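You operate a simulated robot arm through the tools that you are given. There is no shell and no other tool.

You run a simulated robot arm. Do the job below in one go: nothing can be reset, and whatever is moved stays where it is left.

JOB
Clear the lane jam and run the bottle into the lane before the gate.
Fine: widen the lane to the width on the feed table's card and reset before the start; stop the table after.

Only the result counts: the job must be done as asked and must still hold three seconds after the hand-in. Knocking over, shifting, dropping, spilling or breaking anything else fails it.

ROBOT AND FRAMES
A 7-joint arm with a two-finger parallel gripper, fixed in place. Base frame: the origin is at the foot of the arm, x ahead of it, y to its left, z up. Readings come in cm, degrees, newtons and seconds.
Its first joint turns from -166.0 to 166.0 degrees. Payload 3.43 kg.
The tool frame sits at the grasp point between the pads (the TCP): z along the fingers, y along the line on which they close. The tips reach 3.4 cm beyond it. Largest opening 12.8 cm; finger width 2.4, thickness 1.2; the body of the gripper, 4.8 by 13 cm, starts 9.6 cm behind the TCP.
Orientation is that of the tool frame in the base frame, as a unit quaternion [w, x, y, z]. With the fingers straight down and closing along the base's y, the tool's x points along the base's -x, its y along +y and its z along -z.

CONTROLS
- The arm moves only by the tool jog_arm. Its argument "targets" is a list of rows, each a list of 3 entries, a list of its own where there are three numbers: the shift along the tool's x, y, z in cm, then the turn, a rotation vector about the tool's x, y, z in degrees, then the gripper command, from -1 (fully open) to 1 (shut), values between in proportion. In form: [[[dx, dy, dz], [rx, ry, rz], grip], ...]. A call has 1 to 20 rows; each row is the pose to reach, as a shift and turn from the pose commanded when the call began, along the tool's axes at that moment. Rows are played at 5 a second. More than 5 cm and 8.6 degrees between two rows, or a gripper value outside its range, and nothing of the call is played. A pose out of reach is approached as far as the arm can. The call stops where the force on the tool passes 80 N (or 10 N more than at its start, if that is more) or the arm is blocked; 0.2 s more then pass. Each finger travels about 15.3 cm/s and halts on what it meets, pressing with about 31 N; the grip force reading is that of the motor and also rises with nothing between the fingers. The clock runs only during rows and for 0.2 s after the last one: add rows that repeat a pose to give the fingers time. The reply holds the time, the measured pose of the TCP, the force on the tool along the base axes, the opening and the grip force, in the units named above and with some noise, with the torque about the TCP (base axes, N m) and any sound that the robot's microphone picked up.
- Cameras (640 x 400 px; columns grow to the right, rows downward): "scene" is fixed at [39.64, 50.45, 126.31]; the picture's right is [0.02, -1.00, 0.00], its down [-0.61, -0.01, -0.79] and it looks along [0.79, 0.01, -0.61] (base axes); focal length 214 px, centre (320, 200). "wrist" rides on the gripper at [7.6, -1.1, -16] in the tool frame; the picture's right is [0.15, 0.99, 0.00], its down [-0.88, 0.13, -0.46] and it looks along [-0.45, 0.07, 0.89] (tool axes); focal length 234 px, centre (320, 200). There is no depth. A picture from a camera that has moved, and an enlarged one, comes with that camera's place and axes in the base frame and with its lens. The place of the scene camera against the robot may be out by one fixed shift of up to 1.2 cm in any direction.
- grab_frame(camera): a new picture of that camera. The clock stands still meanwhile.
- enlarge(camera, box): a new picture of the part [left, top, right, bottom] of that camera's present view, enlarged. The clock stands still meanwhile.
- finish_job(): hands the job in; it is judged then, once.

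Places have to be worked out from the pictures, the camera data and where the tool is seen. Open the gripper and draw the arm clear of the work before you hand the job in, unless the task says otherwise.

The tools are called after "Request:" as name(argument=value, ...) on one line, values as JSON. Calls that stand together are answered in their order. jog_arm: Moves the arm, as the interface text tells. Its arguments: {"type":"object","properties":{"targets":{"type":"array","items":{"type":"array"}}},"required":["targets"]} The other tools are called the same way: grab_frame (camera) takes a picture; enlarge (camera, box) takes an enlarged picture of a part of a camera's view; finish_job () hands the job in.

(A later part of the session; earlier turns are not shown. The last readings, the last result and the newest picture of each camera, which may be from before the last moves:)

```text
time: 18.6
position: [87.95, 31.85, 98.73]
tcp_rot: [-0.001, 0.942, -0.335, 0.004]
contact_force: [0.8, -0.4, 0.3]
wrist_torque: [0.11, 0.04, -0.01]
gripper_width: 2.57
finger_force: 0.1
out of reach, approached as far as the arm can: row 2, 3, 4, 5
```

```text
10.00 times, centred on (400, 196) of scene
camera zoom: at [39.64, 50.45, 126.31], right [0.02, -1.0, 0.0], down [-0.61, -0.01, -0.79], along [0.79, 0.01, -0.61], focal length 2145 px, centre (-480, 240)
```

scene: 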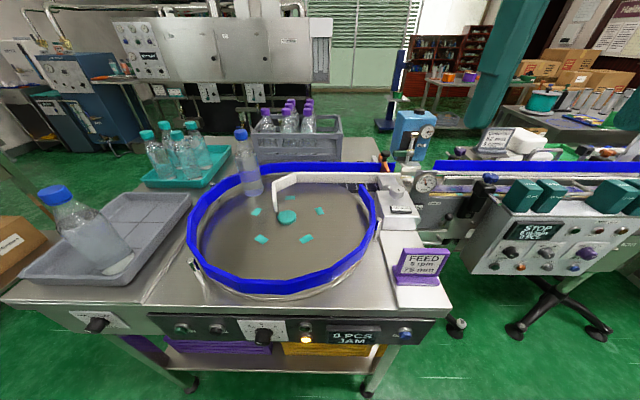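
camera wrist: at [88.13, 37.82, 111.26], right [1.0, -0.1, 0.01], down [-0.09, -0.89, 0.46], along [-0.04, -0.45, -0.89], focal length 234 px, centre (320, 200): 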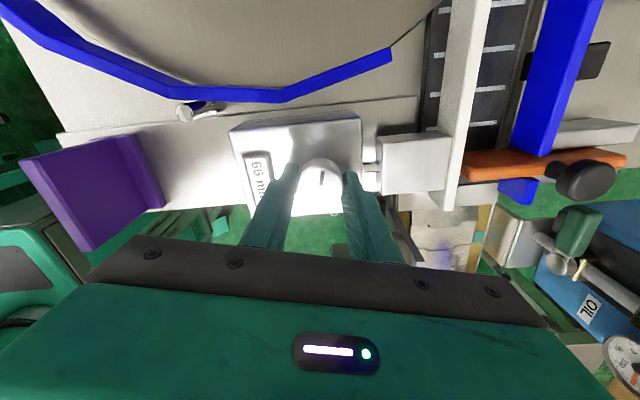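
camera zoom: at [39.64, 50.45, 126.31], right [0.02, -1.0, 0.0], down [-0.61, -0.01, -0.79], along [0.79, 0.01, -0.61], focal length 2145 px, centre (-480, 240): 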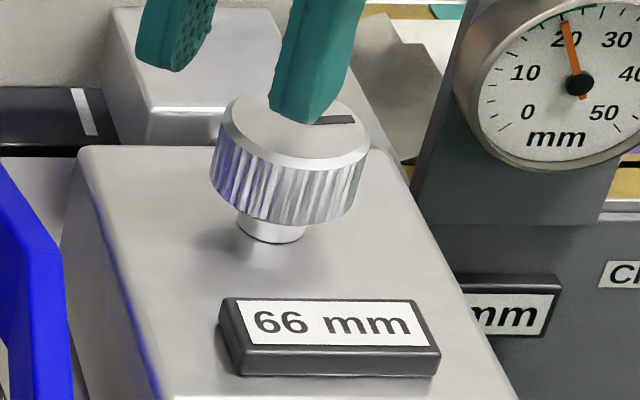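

At about 205° the wrist joint ran out: the fingers slid up off the knob, which sits at roughly 250° total, and the reading is still 66. I'll lift clear, open, and unwind the wrist in the air.

Request:
jog_arm(targets=[[[0, 0, -4], [0, 0, -8], 0.4], [[0, 0, -7], [0, 0, -16], -0.1], [[0, 0, -7], [0, 0, -24], -0.1], [[0, 0, -7], [0, 0, -32], -0.1], [[0, 0, -7], [0, 0, -40], -0.1], [[0, 0, -7], [0, 0, -48], -0.1], [[0, 0, -7], [0, 0, -56], -0.1], [[0, 0, -7], [0, 0, -64], -0.1], [[0, 0, -7], [0, 0, -72], -0.1], [[0, 0, -7], [0, 0, -80], -0.1], [[0, 0, -7], [0, 0, -88], -0.1], [[0, 0, -7], [0, 0, -96], -0.1], [[0, 0, -7], [0, 0, -104], -0.1], [[0, 0, -7], [0, 0, -112], -0.1], [[0, 0, -7], [0, 0, -120], -0.1], [[0, 0, -7], [0, 0, -128], -0.1], [[0, 0, -7], [0, 0, -136], -0.1], [[0, 0, -7], [0, 0, -144], -0.1], [[0, 0, -7], [0, 0, -152], -0.1], [[0, 0, -7], [0, 0, -160], -0.1]])

Request:
enlarge(camera="scene", box=[376, 176, 424, 216])

Request:
enlarge(camera="scene", box=[330, 150, 410, 200])

```text
time: 22.8
position: [87.61, 31.95, 105.37]
tcp_rot: [0.004, 0.499, 0.867, 0.003]
contact_force: [-1.3, -0.1, -1.0]
wrist_torque: [0.0, -0.01, 0.01]
gripper_width: 7.02
finger_force: 0.0
```

```text
10.00 times, centred on (400, 196) of scene
camera zoom: at [39.64, 50.45, 126.31], right [0.02, -1.0, 0.0], down [-0.61, -0.01, -0.79], along [0.79, 0.01, -0.61], focal length 2145 px, centre (-480, 240)
```

zoom: 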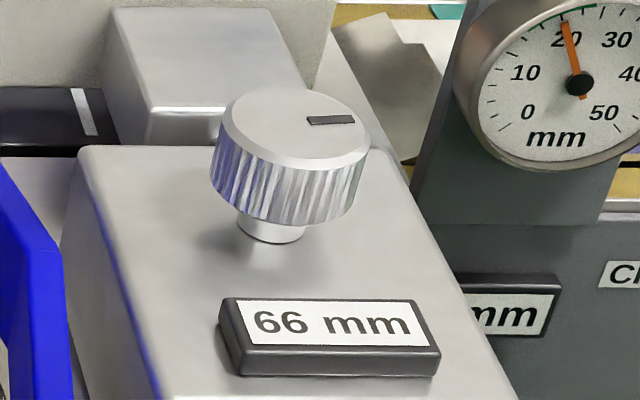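

```text
8.00 times, centred on (370, 175) of scene
camera zoom: at [39.64, 50.45, 126.31], right [0.02, -1.0, 0.0], down [-0.61, -0.01, -0.79], along [0.79, 0.01, -0.61], focal length 1716 px, centre (-80, 400)
```

zoom: 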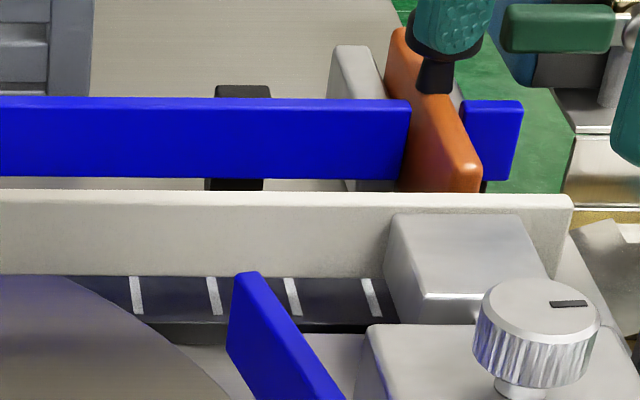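

Both the knob and the guide are now visible unobstructed. I'll take the same 10× box as my very first view to measure how far the guide has travelled.

Request:
enlarge(camera="scene", box=[370, 165, 434, 205])

Request:
grab_frame(camera="wrist")

```text
10.00 times, centred on (402, 185) of scene
camera zoom: at [39.64, 50.45, 126.31], right [0.02, -1.0, 0.0], down [-0.61, -0.01, -0.79], along [0.79, 0.01, -0.61], focal length 2145 px, centre (-500, 350)
```

zoom: 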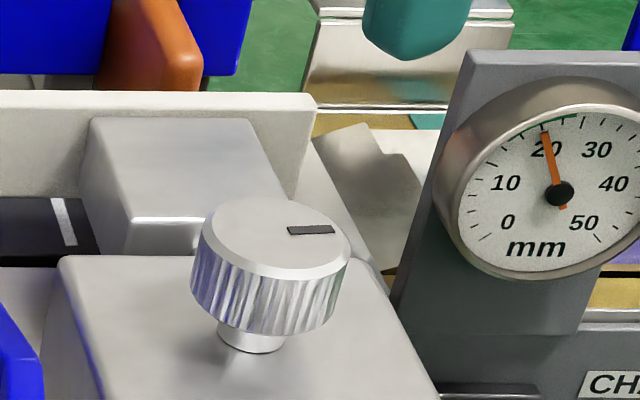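

```text
taken
camera wrist: at [82.69, 37.9, 121.34], right [0.78, 0.62, 0.01], down [0.55, -0.7, 0.46], along [0.29, -0.36, -0.89], focal length 234 px, centre (320, 200)
```

wrist: 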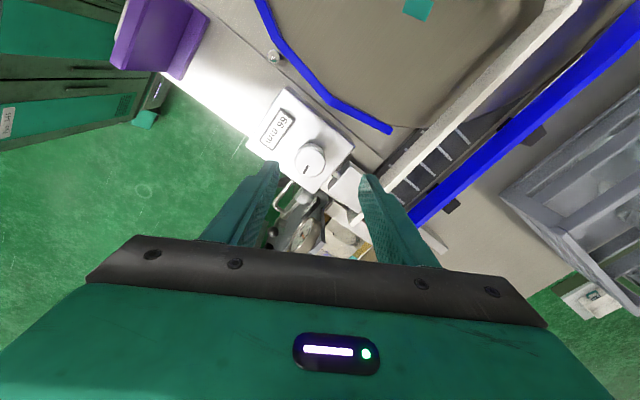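

The guide has moved roughly 9–10 mm by eye. I'll measure the knob mark angle from the wrist view before regrasping.

Request:
enlarge(camera="wrist", box=[262, 120, 358, 190])

```text
5.71 times, centred on (310, 155) of wrist
camera zoom: at [82.69, 37.9, 121.34], right [0.78, 0.62, 0.01], down [0.55, -0.7, 0.46], along [0.29, -0.36, -0.89], focal length 1338 px, centre (377, 457)
```

zoom: 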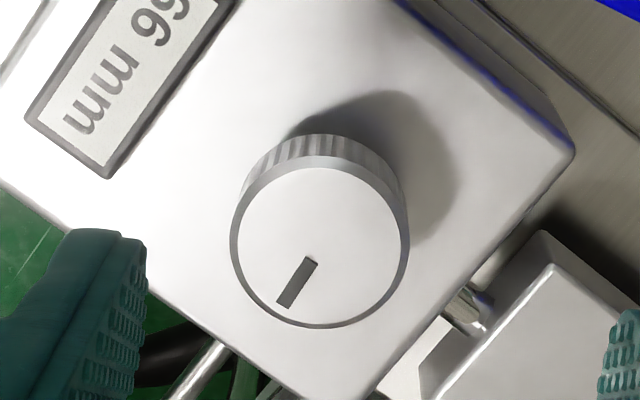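

The knob's mark has turned 262° in all (it started pointing at -x). I'll recentre over the knob axis (87.5, 30.2) and wind the wrist back to about -100° yaw, so that one grasp gives plenty of clockwise travel.

Request:
jog_arm(targets=[[[-0.7, -0.5, 0], [0, 0, -8], -0.1], [[-1.42, -0.94, 0], [0, 0, -16], -0.1], [[-1.42, -0.94, 0], [0, 0, -24], -0.1], [[-1.42, -0.94, 0], [0, 0, -32], -0.1], [[-1.42, -0.94, 0], [0, 0, -40], -0.1], [[-1.42, -0.94, 0], [0, 0, -48], -0.1], [[-1.42, -0.94, 0], [0, 0, -56], -0.1], [[-1.42, -0.94, 0], [0, 0, -64], -0.1], [[-1.42, -0.94, 0], [0, 0, -72], -0.1], [[-1.42, -0.94, 0], [0, 0, -80], -0.1], [[-1.42, -0.94, 0], [0, 0, -88], -0.1], [[-1.42, -0.94, 0], [0, 0, -96], -0.1], [[-1.42, -0.94, 0], [0, 0, -104], -0.1], [[-1.42, -0.94, 0], [0, 0, -112], -0.1], [[-1.42, -0.94, 0], [0, 0, -120], -0.1], [[-1.42, -0.94, 0], [0, 0, -128], -0.1], [[-1.42, -0.94, 0], [0, 0, -136], -0.1], [[-1.42, -0.94, 0], [0, 0, -144], -0.1], [[-1.42, -0.94, 0], [0, 0, -152], -0.1], [[-1.42, -0.94, 0], [0, 0, -160], -0.1]])

Request:
grab_frame(camera="wrist")

Request:
grab_frame(camera="scene")

```text
time: 27.0
position: [87.56, 30.19, 105.33]
tcp_rot: [-0.003, 0.767, -0.642, 0.003]
contact_force: [-1.1, 0.0, 1.0]
wrist_torque: [0.02, -0.02, 0.0]
gripper_width: 7.05
finger_force: 0.0
```

```text
taken
camera wrist: at [89.83, 22.94, 121.42], right [-0.95, -0.32, -0.01], down [-0.29, 0.84, 0.46], along [-0.14, 0.43, -0.89], focal length 234 px, centre (320, 200)
```

wrist: 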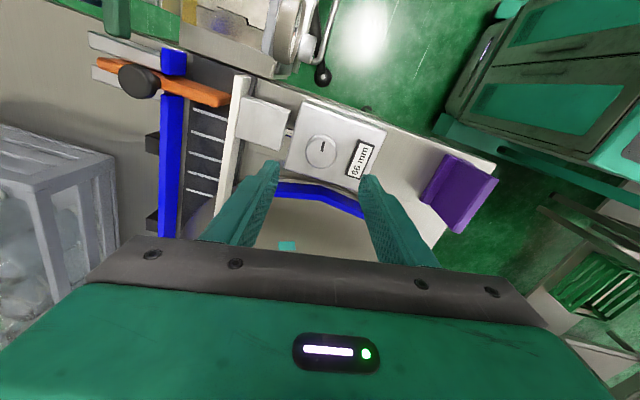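

```text
taken
```

scene: 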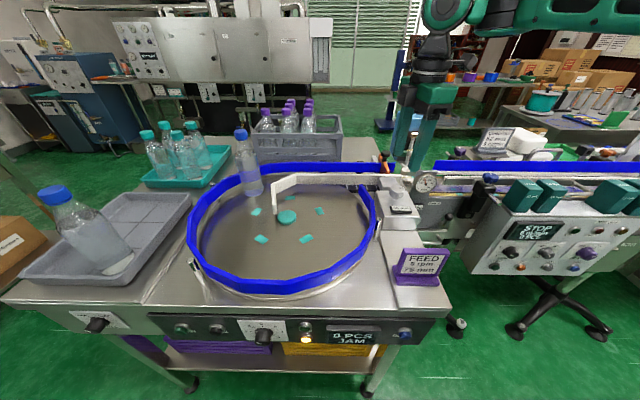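

Yaw is -100° and centred at (87.56, 30.19). The -x finger would come near the readout box with a 7 cm opening, so I'll narrow to about 5.4 cm before going down on the knob and closing.

Request:
jog_arm(targets=[[[0, 0, 0], [0, 0, 0], 0.15], [[0, 0, 3], [0, 0, 0], 0.15], [[0, 0, 6], [0, 0, 0], 0.15], [[0, 0, 8.5], [0, 0, 0], 0.15], [[0, 0, 10], [0, 0, 0], 0.15], [[0, 0, 10], [0, 0, 0], 0.15], [[0, 0, 10], [0, 0, 0], 0.5], [[0, 0, 10], [0, 0, 0], 0.6], [[0, 0, 10], [0, 0, 0], 0.6]])

Request:
enlarge(camera="scene", box=[370, 170, 434, 210])

Request:
enlarge(camera="wrist", box=[200, 80, 440, 230])

```text
time: 29.0
position: [87.56, 30.32, 95.32]
tcp_rot: [-0.003, 0.767, -0.642, 0.002]
contact_force: [-23.7, -5.0, -2.0]
wrist_torque: [-0.46, 0.99, -0.05]
gripper_width: 3.75
finger_force: 45.0
```

```text
10.00 times, centred on (402, 190) of scene
camera zoom: at [39.64, 50.45, 126.31], right [0.02, -1.0, 0.0], down [-0.61, -0.01, -0.79], along [0.79, 0.01, -0.61], focal length 2145 px, centre (-500, 300)
```

zoom: 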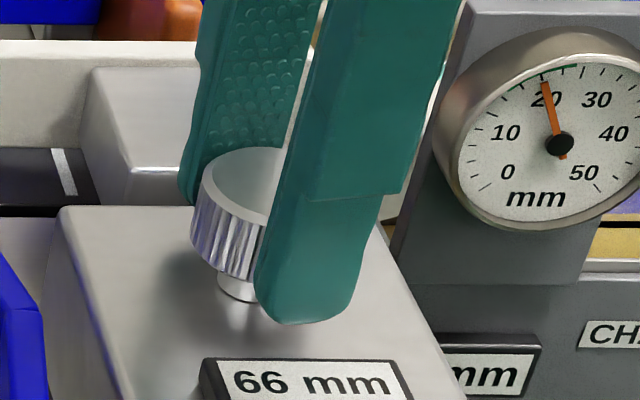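

```text
2.67 times, centred on (320, 155) of wrist
camera zoom: at [89.8, 23.03, 111.35], right [-0.95, -0.32, -0.01], down [-0.28, 0.84, 0.45], along [-0.14, 0.43, -0.89], focal length 624 px, centre (320, 320)
```

zoom: 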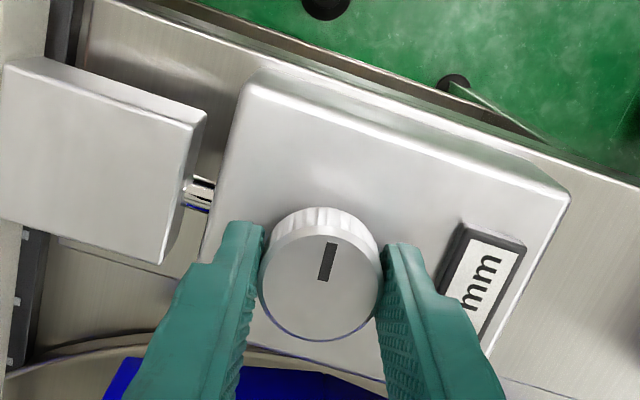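

Firm grip again at knob angle ≈262°. I'll turn 12° and check whether the readout flips to 72.

Request:
jog_arm(targets=[[[0, 0.15, 0], [0, 0, 4], 0.6], [[0, 0.15, 0], [0, 0, 8], 0.6], [[0, 0.15, 0], [0, 0, 12], 0.6], [[0, 0.15, 0], [0, 0, 12], 0.6]])

Request:
enlarge(camera="scene", box=[370, 175, 434, 215])

```text
time: 30.0
position: [87.46, 30.19, 95.39]
tcp_rot: [0.004, -0.694, 0.72, -0.001]
contact_force: [-8.8, 7.3, -2.1]
wrist_torque: [0.38, 0.82, 0.0]
gripper_width: 3.76
finger_force: 44.7
```

```text
10.00 times, centred on (402, 195) of scene
camera zoom: at [39.64, 50.45, 126.31], right [0.02, -1.0, 0.0], down [-0.61, -0.01, -0.79], along [0.79, 0.01, -0.61], focal length 2145 px, centre (-500, 250)
```

zoom: 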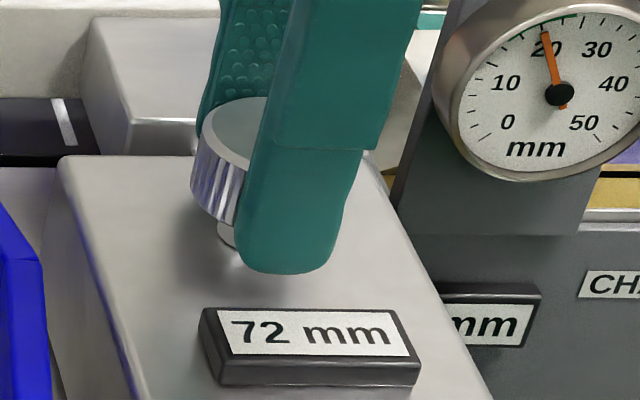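

It flipped to 72 between 262° and 274°, which fits 12 mm per turn with rounding (flips at 90°, 270°, 450°; exact 78 at 540°). I'll turn on steadily by 128°, to knob angle ≈402°.

Request:
jog_arm(targets=[[[0, 0, 0], [0, 0, 8], 0.6], [[0, 0, 0], [0, 0, 16], 0.6], [[0, 0, 0], [0, 0, 24], 0.6], [[0, 0, 0], [0, 0, 32], 0.6], [[0, 0, 0], [0, 0, 40], 0.6], [[0, 0, 0], [0, 0, 48], 0.6], [[0, 0, 0], [0, 0, 56], 0.6], [[0, 0, 0], [0, 0, 64], 0.6], [[0, 0, 0], [0, 0, 72], 0.6], [[0, 0, 0], [0, 0, 80], 0.6], [[0, 0, 0], [0, 0, 88], 0.6], [[0, 0, 0], [0, 0, 88], 0.6]])

Request:
enlarge(camera="scene", box=[370, 175, 434, 215])

Request:
enlarge(camera="wrist", box=[200, 80, 440, 230])

```text
time: 32.6
position: [87.51, 30.21, 95.26]
tcp_rot: [0.005, 0.001, 1.0, 0.001]
contact_force: [22.6, 3.8, 8.4]
wrist_torque: [0.02, -1.25, -0.03]
gripper_width: 3.76
finger_force: 44.8
```

```text
10.00 times, centred on (402, 195) of scene
camera zoom: at [39.64, 50.45, 126.31], right [0.02, -1.0, 0.0], down [-0.61, -0.01, -0.79], along [0.79, 0.01, -0.61], focal length 2145 px, centre (-500, 250)
```

zoom: 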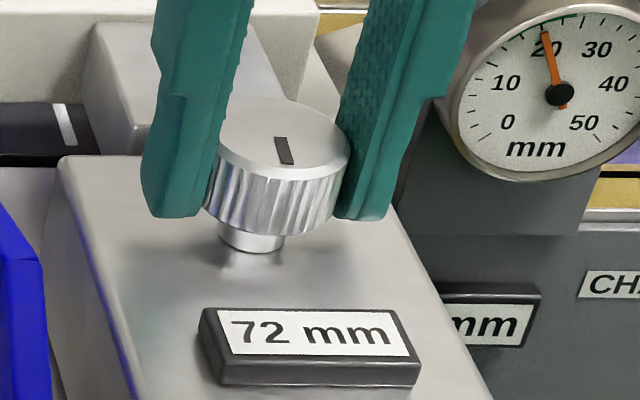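

```text
2.67 times, centred on (320, 155) of wrist
camera zoom: at [79.76, 29.12, 111.26], right [-0.14, 0.99, 0.0], down [0.88, 0.13, 0.47], along [0.46, 0.07, -0.89], focal length 624 px, centre (320, 320)
```

zoom: 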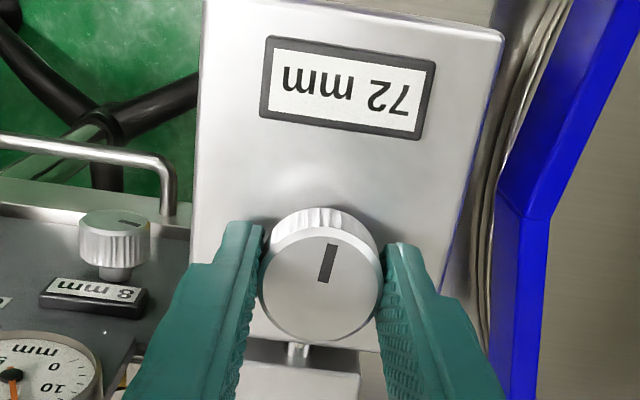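

At one full turn it shows 72, as predicted. I'll turn another 80° to approach the next flip.

Request:
jog_arm(targets=[[[0.1, 0, 0], [0, 0, 8], 0.6], [[0.1, 0, 0], [0, 0, 16], 0.6], [[0.1, 0, 0], [0, 0, 24], 0.6], [[0.1, 0, 0], [0, 0, 32], 0.6], [[0.1, 0, 0], [0, 0, 40], 0.6], [[0.1, 0, 0], [0, 0, 48], 0.6], [[0.1, 0, 0], [0, 0, 56], 0.6], [[0.1, 0, 0], [0, 0, 64], 0.6], [[0.1, 0, 0], [0, 0, 72], 0.6], [[0.1, 0, 0], [0, 0, 76], 0.6], [[0.1, 0, 0], [0, 0, 76], 0.6]])

Request:
enlarge(camera="scene", box=[370, 175, 434, 215])

Request:
enlarge(camera="wrist", box=[200, 80, 440, 230])

```text
time: 35.0
position: [87.39, 30.16, 95.29]
tcp_rot: [0.004, 0.617, 0.787, 0.003]
contact_force: [29.6, 2.7, 7.3]
wrist_torque: [-0.44, -0.21, -0.03]
gripper_width: 3.76
finger_force: 44.9
```

```text
10.00 times, centred on (402, 195) of scene
camera zoom: at [39.64, 50.45, 126.31], right [0.02, -1.0, 0.0], down [-0.61, -0.01, -0.79], along [0.79, 0.01, -0.61], focal length 2145 px, centre (-500, 250)
```

zoom: 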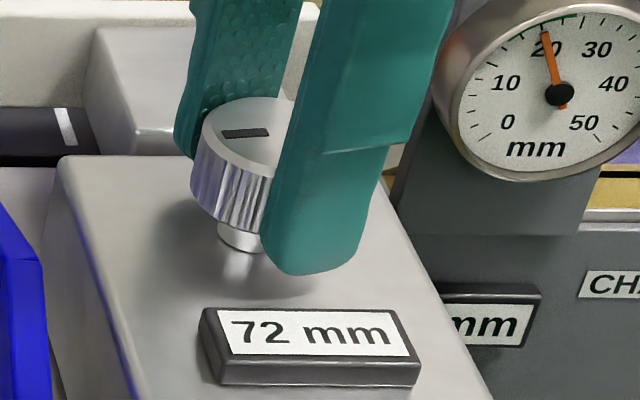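

```text
2.67 times, centred on (320, 155) of wrist
camera zoom: at [84.39, 37.37, 111.28], right [0.93, 0.38, 0.01], down [0.33, -0.82, 0.46], along [0.18, -0.42, -0.89], focal length 624 px, centre (320, 320)
```

zoom: 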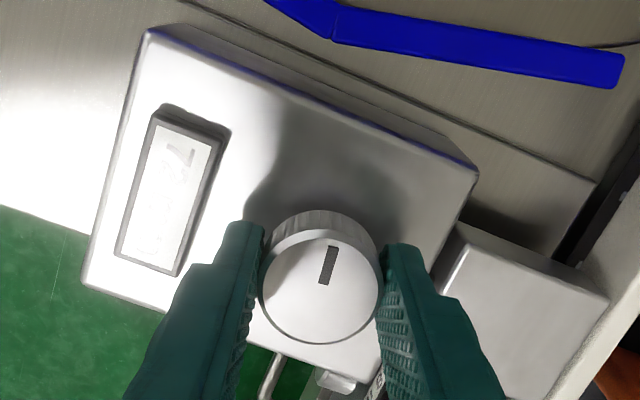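

Still 72 at knob ≈440°. I'll turn 16° more, past the expected 450° flip.

Request:
jog_arm(targets=[[[0.03, 0.08, 0], [0, 0, 8], 0.6], [[0.03, 0.08, 0], [0, 0, 16], 0.6], [[0.03, 0.08, 0], [0, 0, 16], 0.6]])

Request:
enlarge(camera="scene", box=[370, 175, 434, 215])

```text
time: 35.8
position: [87.49, 30.19, 95.36]
tcp_rot: [0.003, 0.72, 0.694, 0.003]
contact_force: [22.6, -3.6, 0.4]
wrist_torque: [-0.28, 0.1, 0.03]
gripper_width: 3.78
finger_force: 44.5
```

```text
10.00 times, centred on (402, 195) of scene
camera zoom: at [39.64, 50.45, 126.31], right [0.02, -1.0, 0.0], down [-0.61, -0.01, -0.79], along [0.79, 0.01, -0.61], focal length 2145 px, centre (-500, 250)
```

zoom: 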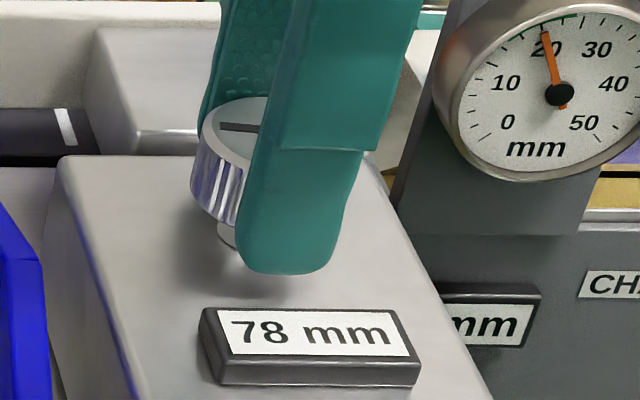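

78 mm shows from about 450°, exactly matching the model, so I'll go on to the middle of that step, 540° (another 84°).

Request:
jog_arm(targets=[[[0, 0.08, 0], [0, 0, 8], 0.6], [[0, 0.08, 0], [0, 0, 16], 0.6], [[0, 0.08, 0], [0, 0, 24], 0.6], [[0, 0.08, 0], [0, 0, 32], 0.6], [[0, 0.08, 0], [0, 0, 40], 0.6], [[0, 0.08, 0], [0, 0, 48], 0.6], [[0, 0.08, 0], [0, 0, 56], 0.6], [[0, 0.08, 0], [0, 0, 64], 0.6], [[0, 0.08, 0], [0, 0, 72], 0.6], [[0, 0.08, 0], [0, 0, 80], 0.6], [[0, 0.08, 0], [0, 0, 83], 0.6], [[0, 0.08, 0], [0, 0, 83], 0.6]])

Request:
enlarge(camera="scene", box=[370, 175, 434, 215])

Request:
enlarge(camera="wrist", box=[260, 90, 380, 165])

```text
time: 38.4
position: [87.91, 30.12, 95.51]
tcp_rot: [0.0, 0.999, 0.043, 0.005]
contact_force: [-0.4, -24.6, -26.5]
wrist_torque: [-0.13, -0.78, 0.5]
gripper_width: 3.76
finger_force: 44.8
```

```text
10.00 times, centred on (402, 195) of scene
camera zoom: at [39.64, 50.45, 126.31], right [0.02, -1.0, 0.0], down [-0.61, -0.01, -0.79], along [0.79, 0.01, -0.61], focal length 2145 px, centre (-500, 250)
```

zoom: 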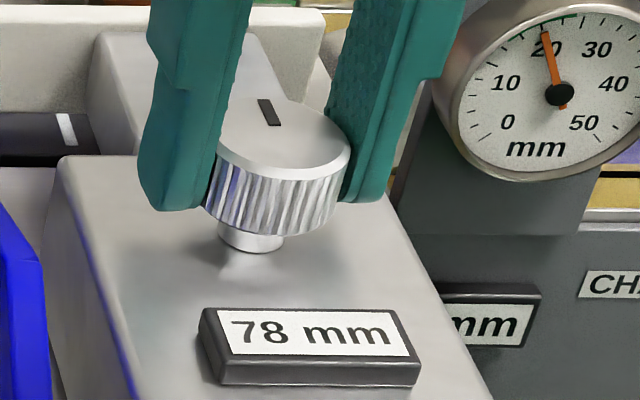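

```text
5.33 times, centred on (320, 128) of wrist
camera zoom: at [95.14, 32.08, 111.59], right [0.23, -0.97, 0.0], down [-0.87, -0.2, 0.45], along [-0.43, -0.11, -0.89], focal length 1249 px, centre (320, 587)
```

zoom: 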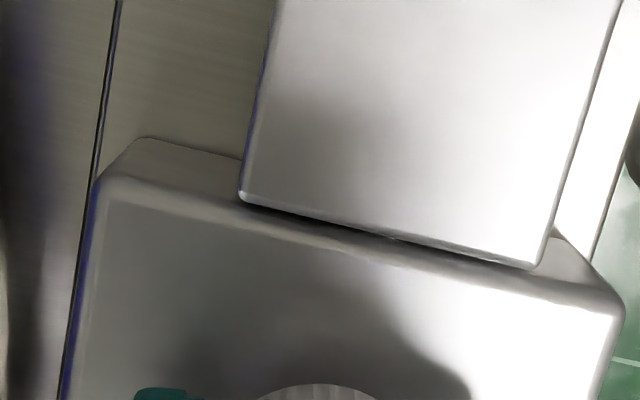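

The display reads 78 mm and the mark now points at +x, i.e. about 540°. There's some wrist torque, so I'll check the mark and bracket gap closely before releasing.

Request:
enlarge(camera="wrist", box=[240, 110, 400, 210])

Request:
enlarge(camera="scene", box=[370, 165, 434, 205])

```text
4.00 times, centred on (320, 160) of wrist
camera zoom: at [95.14, 32.08, 111.59], right [0.23, -0.97, 0.0], down [-0.87, -0.2, 0.45], along [-0.43, -0.11, -0.89], focal length 937 px, centre (320, 360)
```

zoom: 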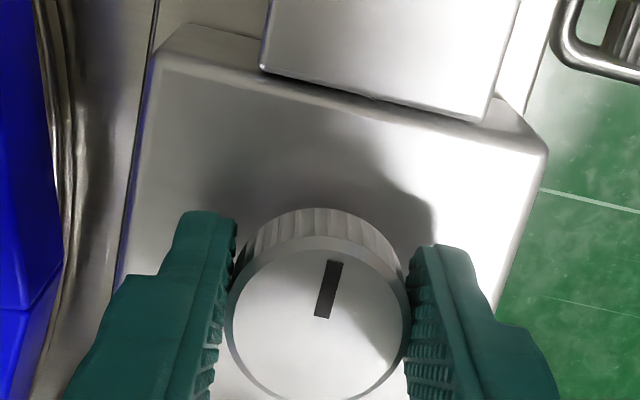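

```text
10.00 times, centred on (402, 185) of scene
camera zoom: at [39.64, 50.45, 126.31], right [0.02, -1.0, 0.0], down [-0.61, -0.01, -0.79], along [0.79, 0.01, -0.61], focal length 2145 px, centre (-500, 350)
```

zoom: 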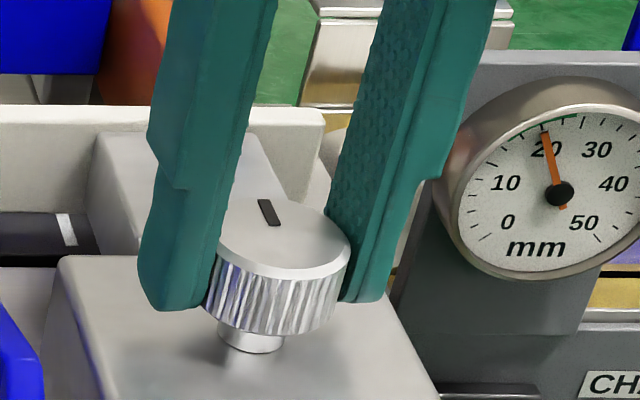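

The mark is within about 1° of 540° and the guide has shifted ~18 mm. I'll release the knob, lift straight up and confirm the setting holds.

Request:
jog_arm(targets=[[[0, 0, 0], [0, 0, 0], 0.15], [[0, 0, 0], [0, 0, 0], 0.15], [[0, 0, -4], [0, 0, 0], 0.15], [[0, 0, -8], [0, 0, 0], 0.15], [[0, 0, -12], [0, 0, 0], 0.15], [[0, 0, -12], [0, 0, 0], 0.15]])

Request:
enlarge(camera="scene", box=[370, 175, 434, 215])

Request:
enlarge(camera="scene", box=[330, 150, 410, 200])

Request:
enlarge(camera="wrist", box=[200, 80, 440, 230])

```text
time: 39.8
position: [87.35, 30.33, 107.58]
tcp_rot: [0.0, 0.999, 0.045, 0.004]
contact_force: [0.3, -0.1, 0.4]
wrist_torque: [0.02, -0.04, 0.0]
gripper_width: 5.44
finger_force: 0.1
```

```text
10.00 times, centred on (402, 195) of scene
camera zoom: at [39.64, 50.45, 126.31], right [0.02, -1.0, 0.0], down [-0.61, -0.01, -0.79], along [0.79, 0.01, -0.61], focal length 2145 px, centre (-500, 250)
```

zoom: 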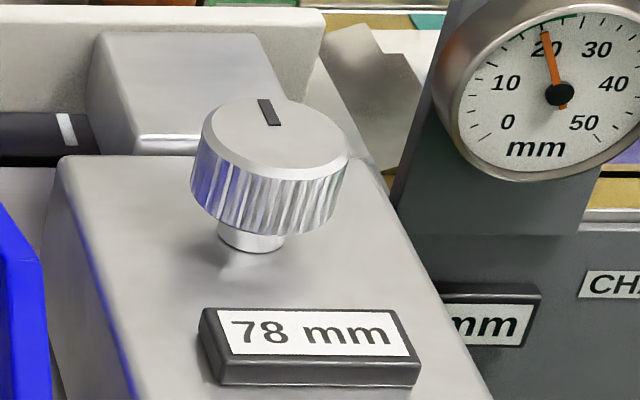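

```text
8.00 times, centred on (370, 175) of scene
camera zoom: at [39.64, 50.45, 126.31], right [0.02, -1.0, 0.0], down [-0.61, -0.01, -0.79], along [0.79, 0.01, -0.61], focal length 1716 px, centre (-80, 400)
```

zoom: 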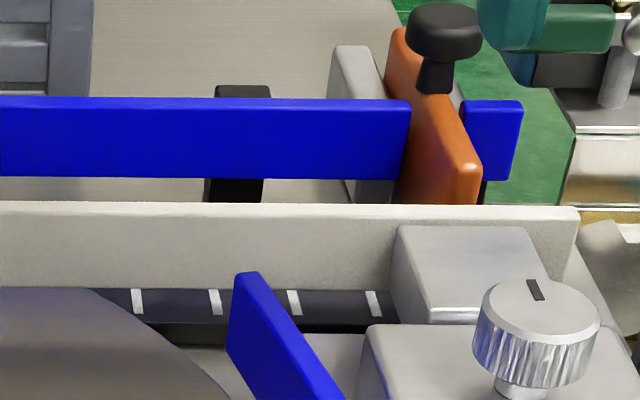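

```text
2.67 times, centred on (320, 155) of wrist
camera zoom: at [94.62, 32.11, 123.62], right [0.23, -0.97, 0.0], down [-0.87, -0.21, 0.45], along [-0.44, -0.11, -0.89], focal length 624 px, centre (320, 320)
```

zoom: 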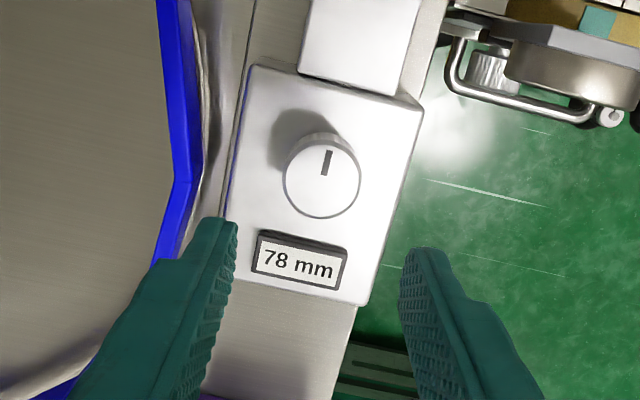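

The lane reads 78 mm and holds. Next come the panel buttons, so I'll back away from the knob, rise, and unwind the wrist on the way to a position in front of the panel.

Request:
jog_arm(targets=[[[0, 0, -3], [0, 0, -8], 0.15], [[0, 0, -6], [0, 0, -16], 0.15], [[-2, 0, -8], [0, 0, -24], 0.15], [[-4, 0, -8], [0, 0, -32], 0.15], [[-6, 0, -8], [0, 0, -40], 0.15], [[-8, 0, -8], [0, 0, -48], 0.15], [[-10, 0, -8], [0, 0, -56], 0.15], [[-12, 0, -8], [0, 0, -64], 0.15], [[-14, 0, -8], [0, 0, -72], 0.15], [[-16, 0, -8], [0, 0, -80], 0.15], [[-18, 0, -8], [0, 0, -88], 0.15], [[-20, 0, -8], [0, 0, -96], 0.15], [[-22, 0, -8], [0, 0, -104], 0.15], [[-24, 0, -8], [0, 0, -112], 0.15], [[-26, 0, -8], [0, 0, -120], 0.15], [[-28, 0, -8], [0, 0, -128], 0.15], [[-30, 0, -8], [0, 0, -136], 0.15], [[-32, 0, -8], [0, 0, -144], 0.15], [[-34, 0, -8], [0, 0, -152], 0.15], [[-36, 0, -8], [0, 0, -160], 0.15]])

Request:
grab_frame(camera="wrist")

```text
time: 44.0
position: [51.63, 27.22, 114.94]
tcp_rot: [0.005, 0.13, 0.991, 0.001]
contact_force: [-0.1, -0.8, 0.0]
wrist_torque: [0.02, 0.03, 0.0]
gripper_width: 5.45
finger_force: 0.0
```

```text
taken
camera wrist: at [43.79, 28.09, 130.83], right [0.11, 0.99, 0.0], down [0.88, -0.1, 0.46], along [0.46, -0.05, -0.89], focal length 234 px, centre (320, 200)
```

wrist: 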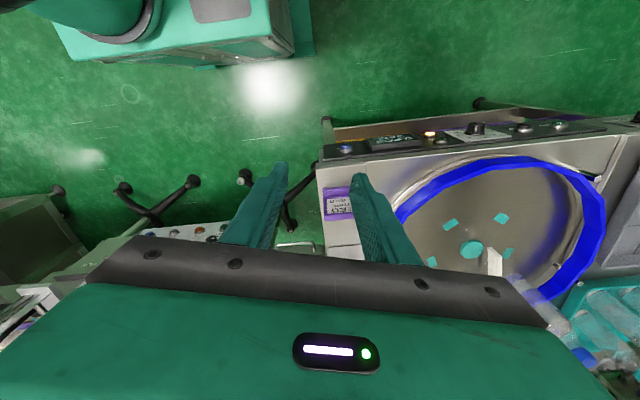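

Now I'll square the wrist to yaw 0 and shift to about (45, 33, 107), then pitch the tool forward.

Request:
jog_arm(targets=[[[2, 1, 2], [0, 0, -5], 0.6], [[4, 2, 4], [0, 0, -10], 1], [[6, 3, 6], [0, 0, -15], 1], [[7.35, 4.2, 8], [0, 0, -15], 1], [[7.35, 4.2, 8], [0, 0, -15], 1]])

Request:
jog_arm(targets=[[[0, 0, 0], [0, -7.5, 0], 1], [[0, 0, 0], [0, -15, 0], 1], [[0, 0, 0], [0, -22.5, 0], 1], [[0, 0, 0], [0, -30, 0], 1], [[0, 0, 0], [0, -37.5, 0], 1], [[0, 0, 0], [0, -45, 0], 1], [[0, 0, 0], [0, -45, 0], 1]])

Request:
grab_frame(camera="wrist")

Request:
grab_frame(camera="scene")

```text
time: 45.2
position: [45.58, 33.23, 107.12]
tcp_rot: [0.005, 0.0, 1.0, 0.001]
contact_force: [1.0, 0.3, 0.1]
wrist_torque: [0.04, 0.03, 0.01]
gripper_width: 0.01
finger_force: 30.7
```

```text
time: 46.8
position: [45.45, 33.07, 107.06]
tcp_rot: [0.388, 0.001, 0.922, 0.0]
contact_force: [0.2, -0.1, -0.3]
wrist_torque: [0.03, 0.02, 0.04]
gripper_width: 0.0
finger_force: 30.9
```

```text
taken
camera wrist: at [28.78, 31.89, 112.78], right [-0.1, 0.99, -0.1], down [0.29, 0.13, 0.95], along [0.95, 0.07, -0.3], focal length 234 px, centre (320, 200)
```

wrist: 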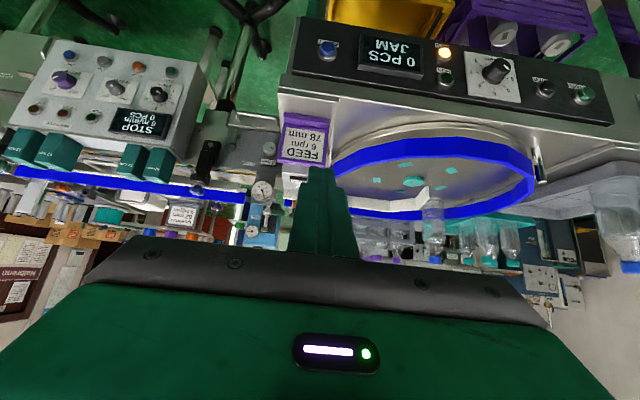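

```text
taken
```

scene: 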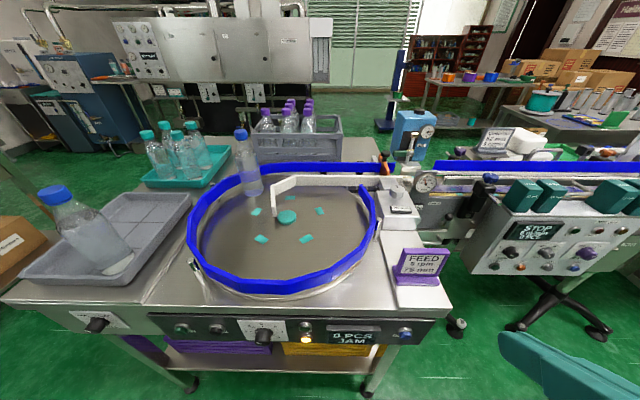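

This gives a good upside-down view of the whole panel. I'll zoom in on the dial, the buttons and the labels.

Request:
enlarge(camera="wrist", box=[440, 40, 540, 110])

Request:
enlarge(camera="wrist", box=[290, 20, 450, 110])

Request:
enlarge(camera="wrist", box=[520, 60, 616, 120])

```text
5.71 times, centred on (490, 75) of wrist
camera zoom: at [28.78, 31.89, 112.78], right [-0.1, 0.99, -0.1], down [0.29, 0.13, 0.95], along [0.95, 0.07, -0.3], focal length 1338 px, centre (-651, 914)
```

zoom: 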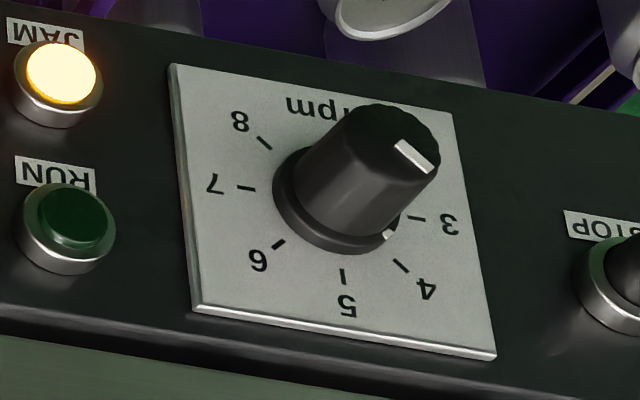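

```text
4.00 times, centred on (370, 65) of wrist
camera zoom: at [28.78, 31.89, 112.78], right [-0.1, 0.99, -0.1], down [0.29, 0.13, 0.95], along [0.95, 0.07, -0.3], focal length 937 px, centre (120, 740)
```

zoom: 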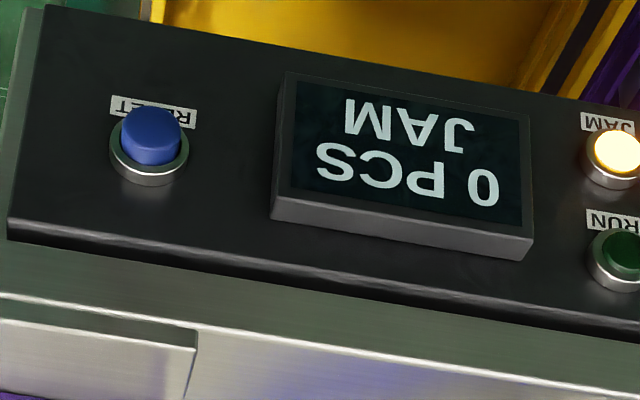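

```text
6.67 times, centred on (568, 90) of wrist
camera zoom: at [28.78, 31.89, 112.78], right [-0.1, 0.99, -0.1], down [0.29, 0.13, 0.95], along [0.95, 0.07, -0.3], focal length 1561 px, centre (-1333, 933)
```

zoom: 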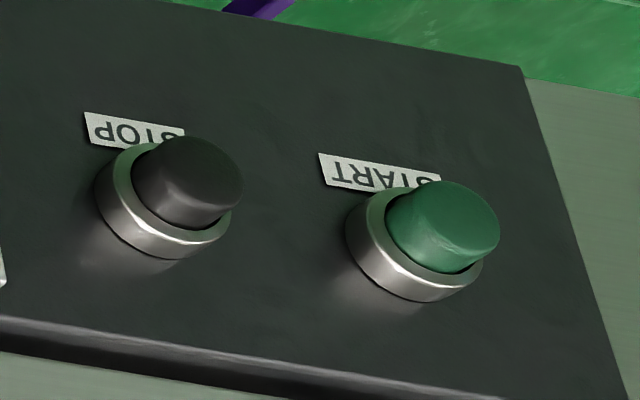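

The dial sits at 4 rpm and isn't part of what was asked, so I'll leave it. RESET triangulates to about (57.6, 33, 78), STOP (57.3, 71.2, 78.6) and START (57.2, 78.3, 78.6), on a vertical face. I'll pitch the tool to horizontal.

Request:
jog_arm(targets=[[[0, 0, 0], [0, -7.5, 0], 1], [[0, 0, 0], [0, -15, 0], 1], [[0, 0, 0], [0, -22.5, 0], 1], [[0, 0, 0], [0, -30, 0], 1], [[0, 0, 0], [0, -37.5, 0], 1], [[0, 0, 0], [0, -44.5, 0], 1], [[0, 0, 0], [0, -44.5, 0], 1]])

Request:
grab_frame(camera="wrist")

```text
time: 48.6
position: [50.99, 27.79, 109.08]
tcp_rot: [0.694, 0.083, 0.714, -0.04]
contact_force: [0.3, 0.9, 0.3]
wrist_torque: [-0.02, 0.0, 0.0]
gripper_width: 0.0
finger_force: 31.2
stopped in row 7: the arm was blocked; the commanded pose is now the measured one
```

```text
taken
camera wrist: at [34.89, 29.99, 101.95], right [0.17, 0.98, -0.09], down [-0.41, 0.15, 0.9], along [0.9, -0.11, 0.42], focal length 234 px, centre (320, 200)
```

wrist: 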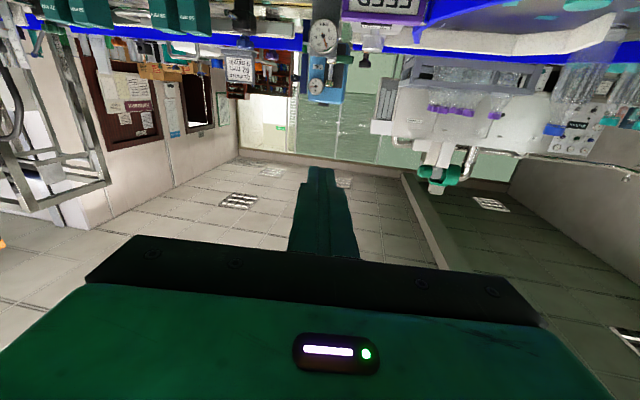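

The arm was blocked in that pose (too folded near its base). I'll look at its configuration from the scene camera.

Request:
grab_frame(camera="scene")

```text
taken
```

scene: 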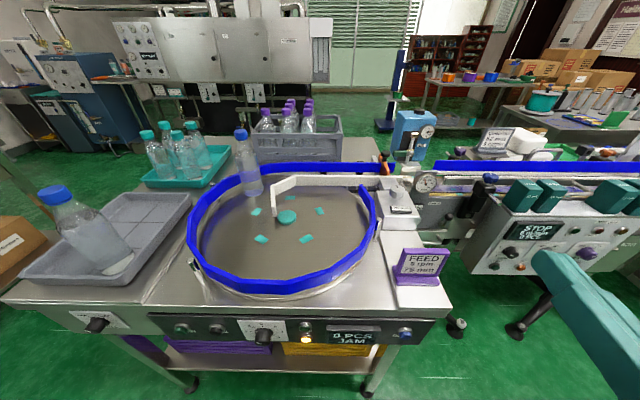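

The tool is now nearly horizontal and nothing is touched. I'll relieve the pitch a little and descend in front of the panel near RESET to see what orientation is reachable there.

Request:
jog_arm(targets=[[[0, 0, -1], [0, 7, 0], 1], [[0, 1, -1.5], [0, 14, 0], 1], [[3, 2, -1.5], [0, 20, 0], 1], [[7, 3, -1.5], [0, 24, 0], 1], [[11, 4, -1.5], [0, 24, 0], 1], [[15, 5, -1.5], [0, 24, 0], 1], [[19, 5, -1.5], [0, 24, 0], 1], [[19, 5, -1.5], [0, 24, 0], 1]])

Request:
grab_frame(camera="wrist")

Request:
grab_frame(camera="scene")

```text
time: 50.4
position: [48.71, 35.44, 91.03]
tcp_rot: [0.533, 0.08, 0.842, -0.009]
contact_force: [1.0, 0.5, 0.6]
wrist_torque: [0.02, 0.0, -0.01]
gripper_width: 0.0
finger_force: 31.0
```

```text
taken
camera wrist: at [31.08, 36.87, 91.03], right [0.08, 0.99, -0.06], down [-0.02, 0.06, 1.0], along [1.0, -0.08, 0.03], focal length 234 px, centre (320, 200)
```

wrist: 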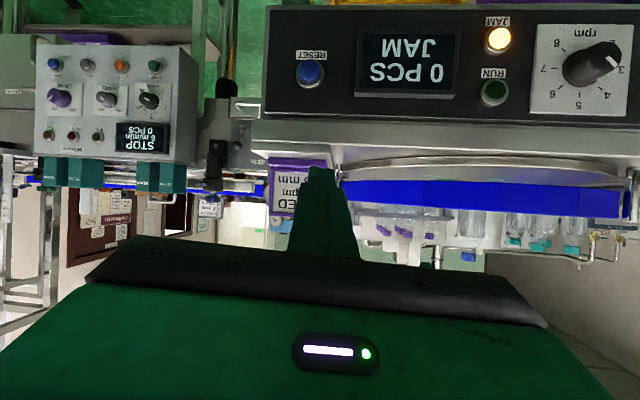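

```text
taken
```

scene: 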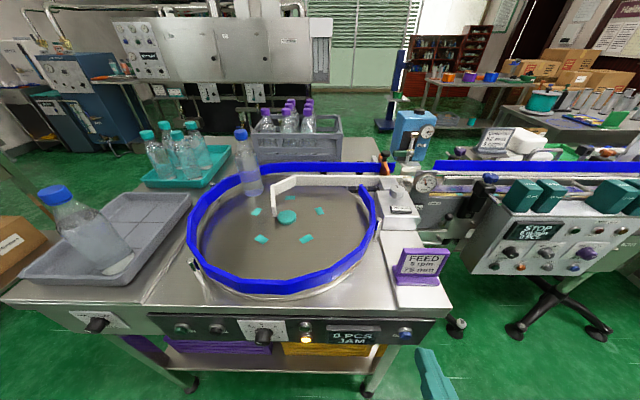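

The camera now looks straight at the panel: RESET lies at about (57.5, 32.8, 77.7). I'll bring the closed fingertips in front of it, about 3 cm short, while flattening the tool and removing its slight yaw.

Request:
jog_arm(targets=[[[2.75, -0.86, 1.84], [-1.5, -3, -0.7], 1], [[5.5, -1.72, 3.68], [-3, -6, -1.4], 1], [[8.25, -2.57, 5.5], [-4.5, -9, -2.1], 1], [[10.99, -3.43, 7.35], [-5.75, -11.5, -2.76], 1], [[10.99, -3.43, 7.35], [-5.75, -11.5, -2.76], 1]])

Request:
grab_frame(camera="wrist")

Request:
enlarge(camera="scene", box=[340, 300, 460, 390])

```text
time: 51.6
position: [50.03, 32.59, 77.46]
tcp_rot: [0.618, 0.028, 0.785, 0.012]
contact_force: [0.1, -0.2, 0.6]
wrist_torque: [0.02, 0.02, 0.02]
gripper_width: 0.02
finger_force: 30.6
```

```text
taken
camera wrist: at [32.68, 32.2, 73.78], right [-0.01, 1.0, -0.09], down [-0.23, 0.09, 0.97], along [0.97, 0.03, 0.23], focal length 234 px, centre (320, 200)
```

wrist: 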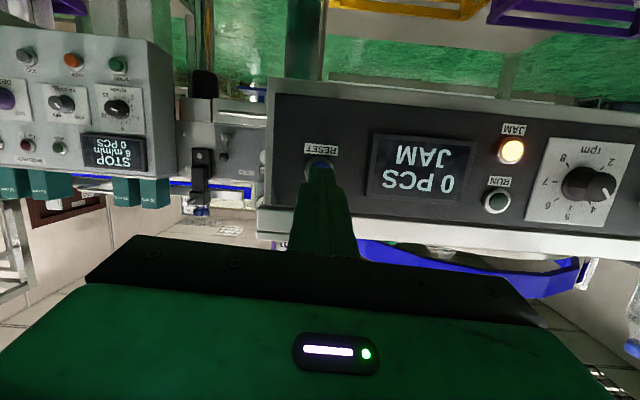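

```text
4.44 times, centred on (400, 345) of scene
camera zoom: at [39.64, 50.45, 126.31], right [0.02, -1.0, 0.0], down [-0.61, -0.01, -0.79], along [0.79, 0.01, -0.61], focal length 953 px, centre (-36, -444)
```

zoom: 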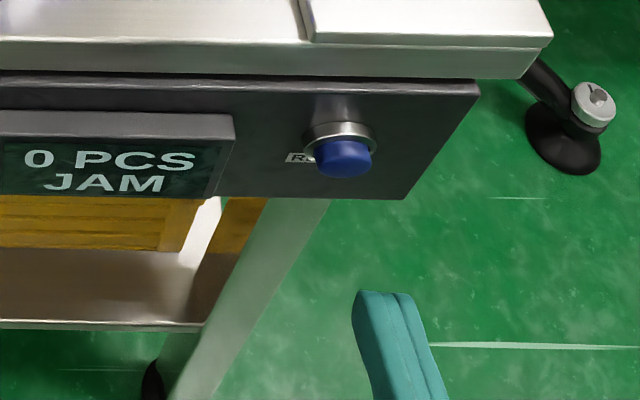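

The tips are about 3 cm short of RESET. I'll zoom to refine the button height relative to the fingertip.

Request:
enlarge(camera="wrist", box=[280, 135, 376, 195])

```text
6.67 times, centred on (328, 165) of wrist
camera zoom: at [32.68, 32.2, 73.78], right [-0.01, 1.0, -0.09], down [-0.23, 0.09, 0.97], along [0.97, 0.03, 0.23], focal length 1561 px, centre (267, 433)
```

zoom: 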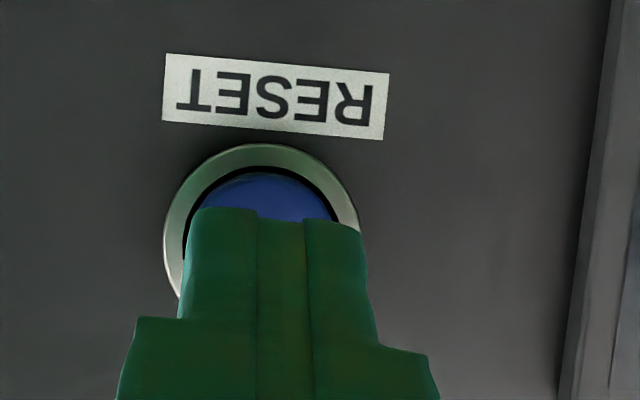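

Advancing straight along +x would hit the button centre; the upper tip edge leads slightly, so I'll drop 0.5 cm and advance 3 cm, then press in small steps.

Request:
jog_arm(targets=[[[0.485, -0.03, 0.12], [0, 0, 0], 1], [[0.25, 0.0, 1.1], [0, 0, 0], 1], [[0.02, 0.03, 2.06], [0, 0, 0], 1], [[-0.21, 0.06, 3.03], [0, 0, 0], 1], [[-0.21, 0.06, 3.03], [0, 0, 0], 1]])

Request:
enlarge(camera="scene", box=[360, 305, 456, 365])

```text
time: 52.8
position: [53.04, 32.58, 76.88]
tcp_rot: [0.618, 0.028, 0.786, 0.012]
contact_force: [-0.8, -0.6, -0.1]
wrist_torque: [-0.02, 0.04, 0.0]
gripper_width: 0.02
finger_force: 30.7
```

```text
6.67 times, centred on (408, 335) of scene
camera zoom: at [39.64, 50.45, 126.31], right [0.02, -1.0, 0.0], down [-0.61, -0.01, -0.79], along [0.79, 0.01, -0.61], focal length 1430 px, centre (-267, -700)
```

zoom: 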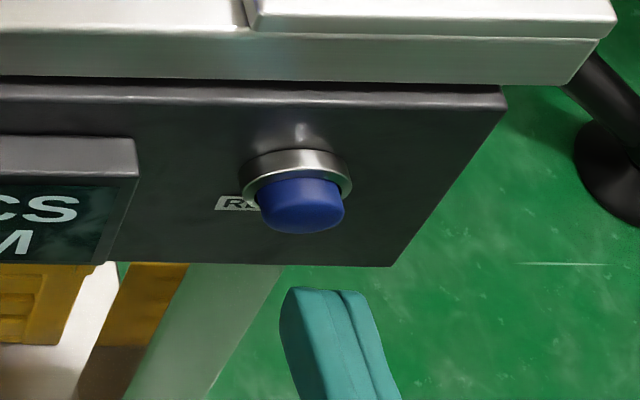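

No contact yet; the tip's leading edge is at x≈56.6. I'll advance 1 cm more in small rows and read the force.

Request:
jog_arm(targets=[[[-0.07, 0.01, 0.29], [0, 0, 0], 1], [[-0.14, 0.02, 0.58], [0, 0, 0], 1], [[-0.23, 0.03, 0.97], [0, 0, 0], 1], [[-0.23, 0.03, 0.97], [0, 0, 0], 1]])

Request:
enlarge(camera="scene", box=[360, 305, 456, 365])

```text
time: 53.8
position: [54.11, 32.56, 76.82]
tcp_rot: [0.619, 0.028, 0.785, 0.011]
contact_force: [-0.5, 0.6, -0.1]
wrist_torque: [0.02, 0.01, -0.02]
gripper_width: 0.01
finger_force: 30.9
```

```text
6.67 times, centred on (408, 335) of scene
camera zoom: at [39.64, 50.45, 126.31], right [0.02, -1.0, 0.0], down [-0.61, -0.01, -0.79], along [0.79, 0.01, -0.61], focal length 1430 px, centre (-267, -700)
```

zoom: 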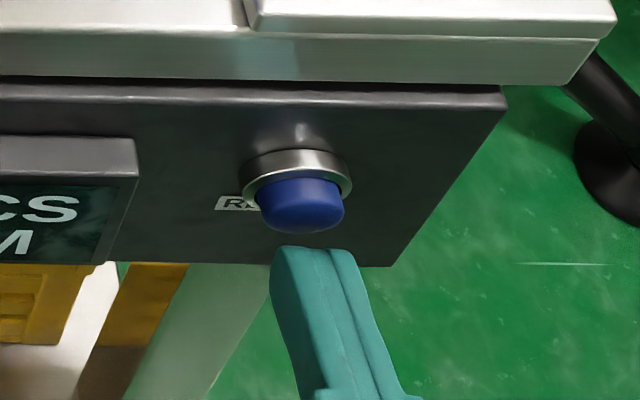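

Still about 0.8 cm short by the picture. I'll advance another 0.8 cm.

Request:
jog_arm(targets=[[[-0.06, 0.01, 0.24], [0, 0, 0], 1], [[-0.12, 0.02, 0.49], [0, 0, 0], 1], [[-0.18, 0.02, 0.78], [0, 0, 0], 1], [[-0.18, 0.02, 0.78], [0, 0, 0], 1]])

Request:
enlarge(camera="scene", box=[330, 305, 426, 365])

```text
time: 54.8
position: [54.83, 32.6, 76.98]
tcp_rot: [0.618, 0.028, 0.786, 0.011]
contact_force: [-1.6, 0.5, -0.9]
wrist_torque: [-0.02, 0.07, 0.03]
gripper_width: 0.01
finger_force: 31.4
heard: click
```

```text
6.67 times, centred on (378, 335) of scene
camera zoom: at [39.64, 50.45, 126.31], right [0.02, -1.0, 0.0], down [-0.61, -0.01, -0.79], along [0.79, 0.01, -0.61], focal length 1430 px, centre (-67, -700)
```

zoom: 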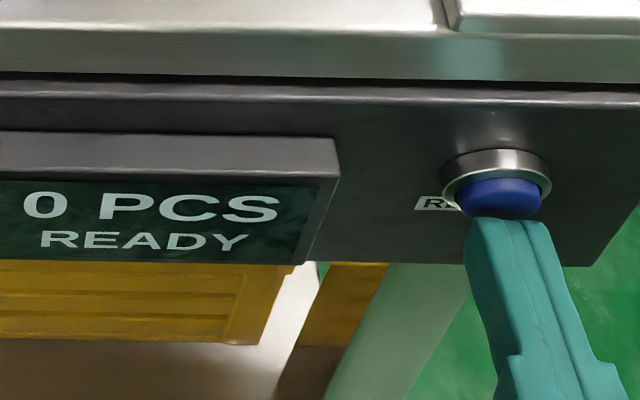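

A click, and the display changed to "0 PCS READY". I'll back off 7 cm and slide left (+y) along the panel toward START/STOP, staying well clear of the dial knob.

Request:
jog_arm(targets=[[[0.5, -0.06, -2.0], [0, 0, 0], 1], [[1.6, -0.2, -6.8], [0, 0, 0], 1], [[1.9, 4.8, -6.9], [0, 0, 0], 1], [[2.2, 9.7, -7.0], [0, 0, 0], 1], [[2.5, 14.6, -7.0], [0, 0, 0], 1], [[2.8, 19.5, -7.1], [0, 0, 0], 1], [[3.1, 24.5, -7.2], [0, 0, 0], 1], [[3.1, 24.5, -7.2], [0, 0, 0], 1]])

Request:
grab_frame(camera="wrist")

Request:
grab_frame(camera="scene")

```text
time: 56.6
position: [47.85, 57.53, 76.79]
tcp_rot: [0.618, 0.028, 0.786, 0.012]
contact_force: [0.7, -0.2, 0.6]
wrist_torque: [0.02, 0.0, 0.0]
gripper_width: 0.0
finger_force: 31.5
```

```text
taken
camera wrist: at [30.54, 57.28, 73.14], right [-0.01, 1.0, -0.09], down [-0.23, 0.09, 0.97], along [0.97, 0.03, 0.23], focal length 234 px, centre (320, 200)
```

wrist: 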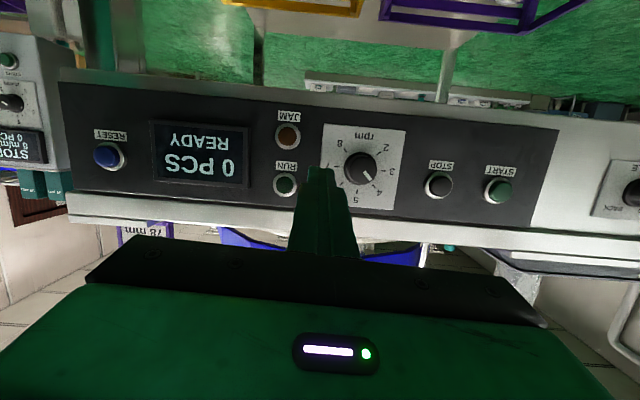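

```text
taken
```

scene: 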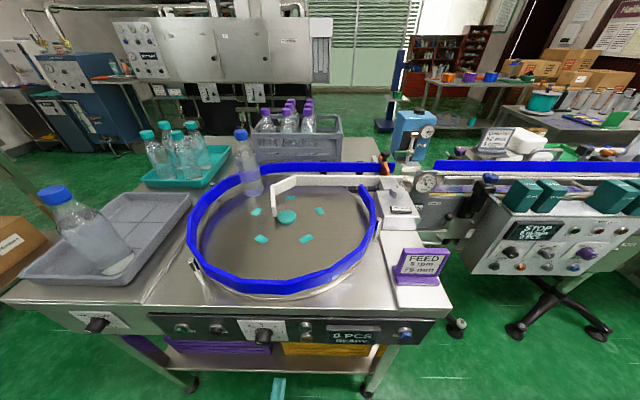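

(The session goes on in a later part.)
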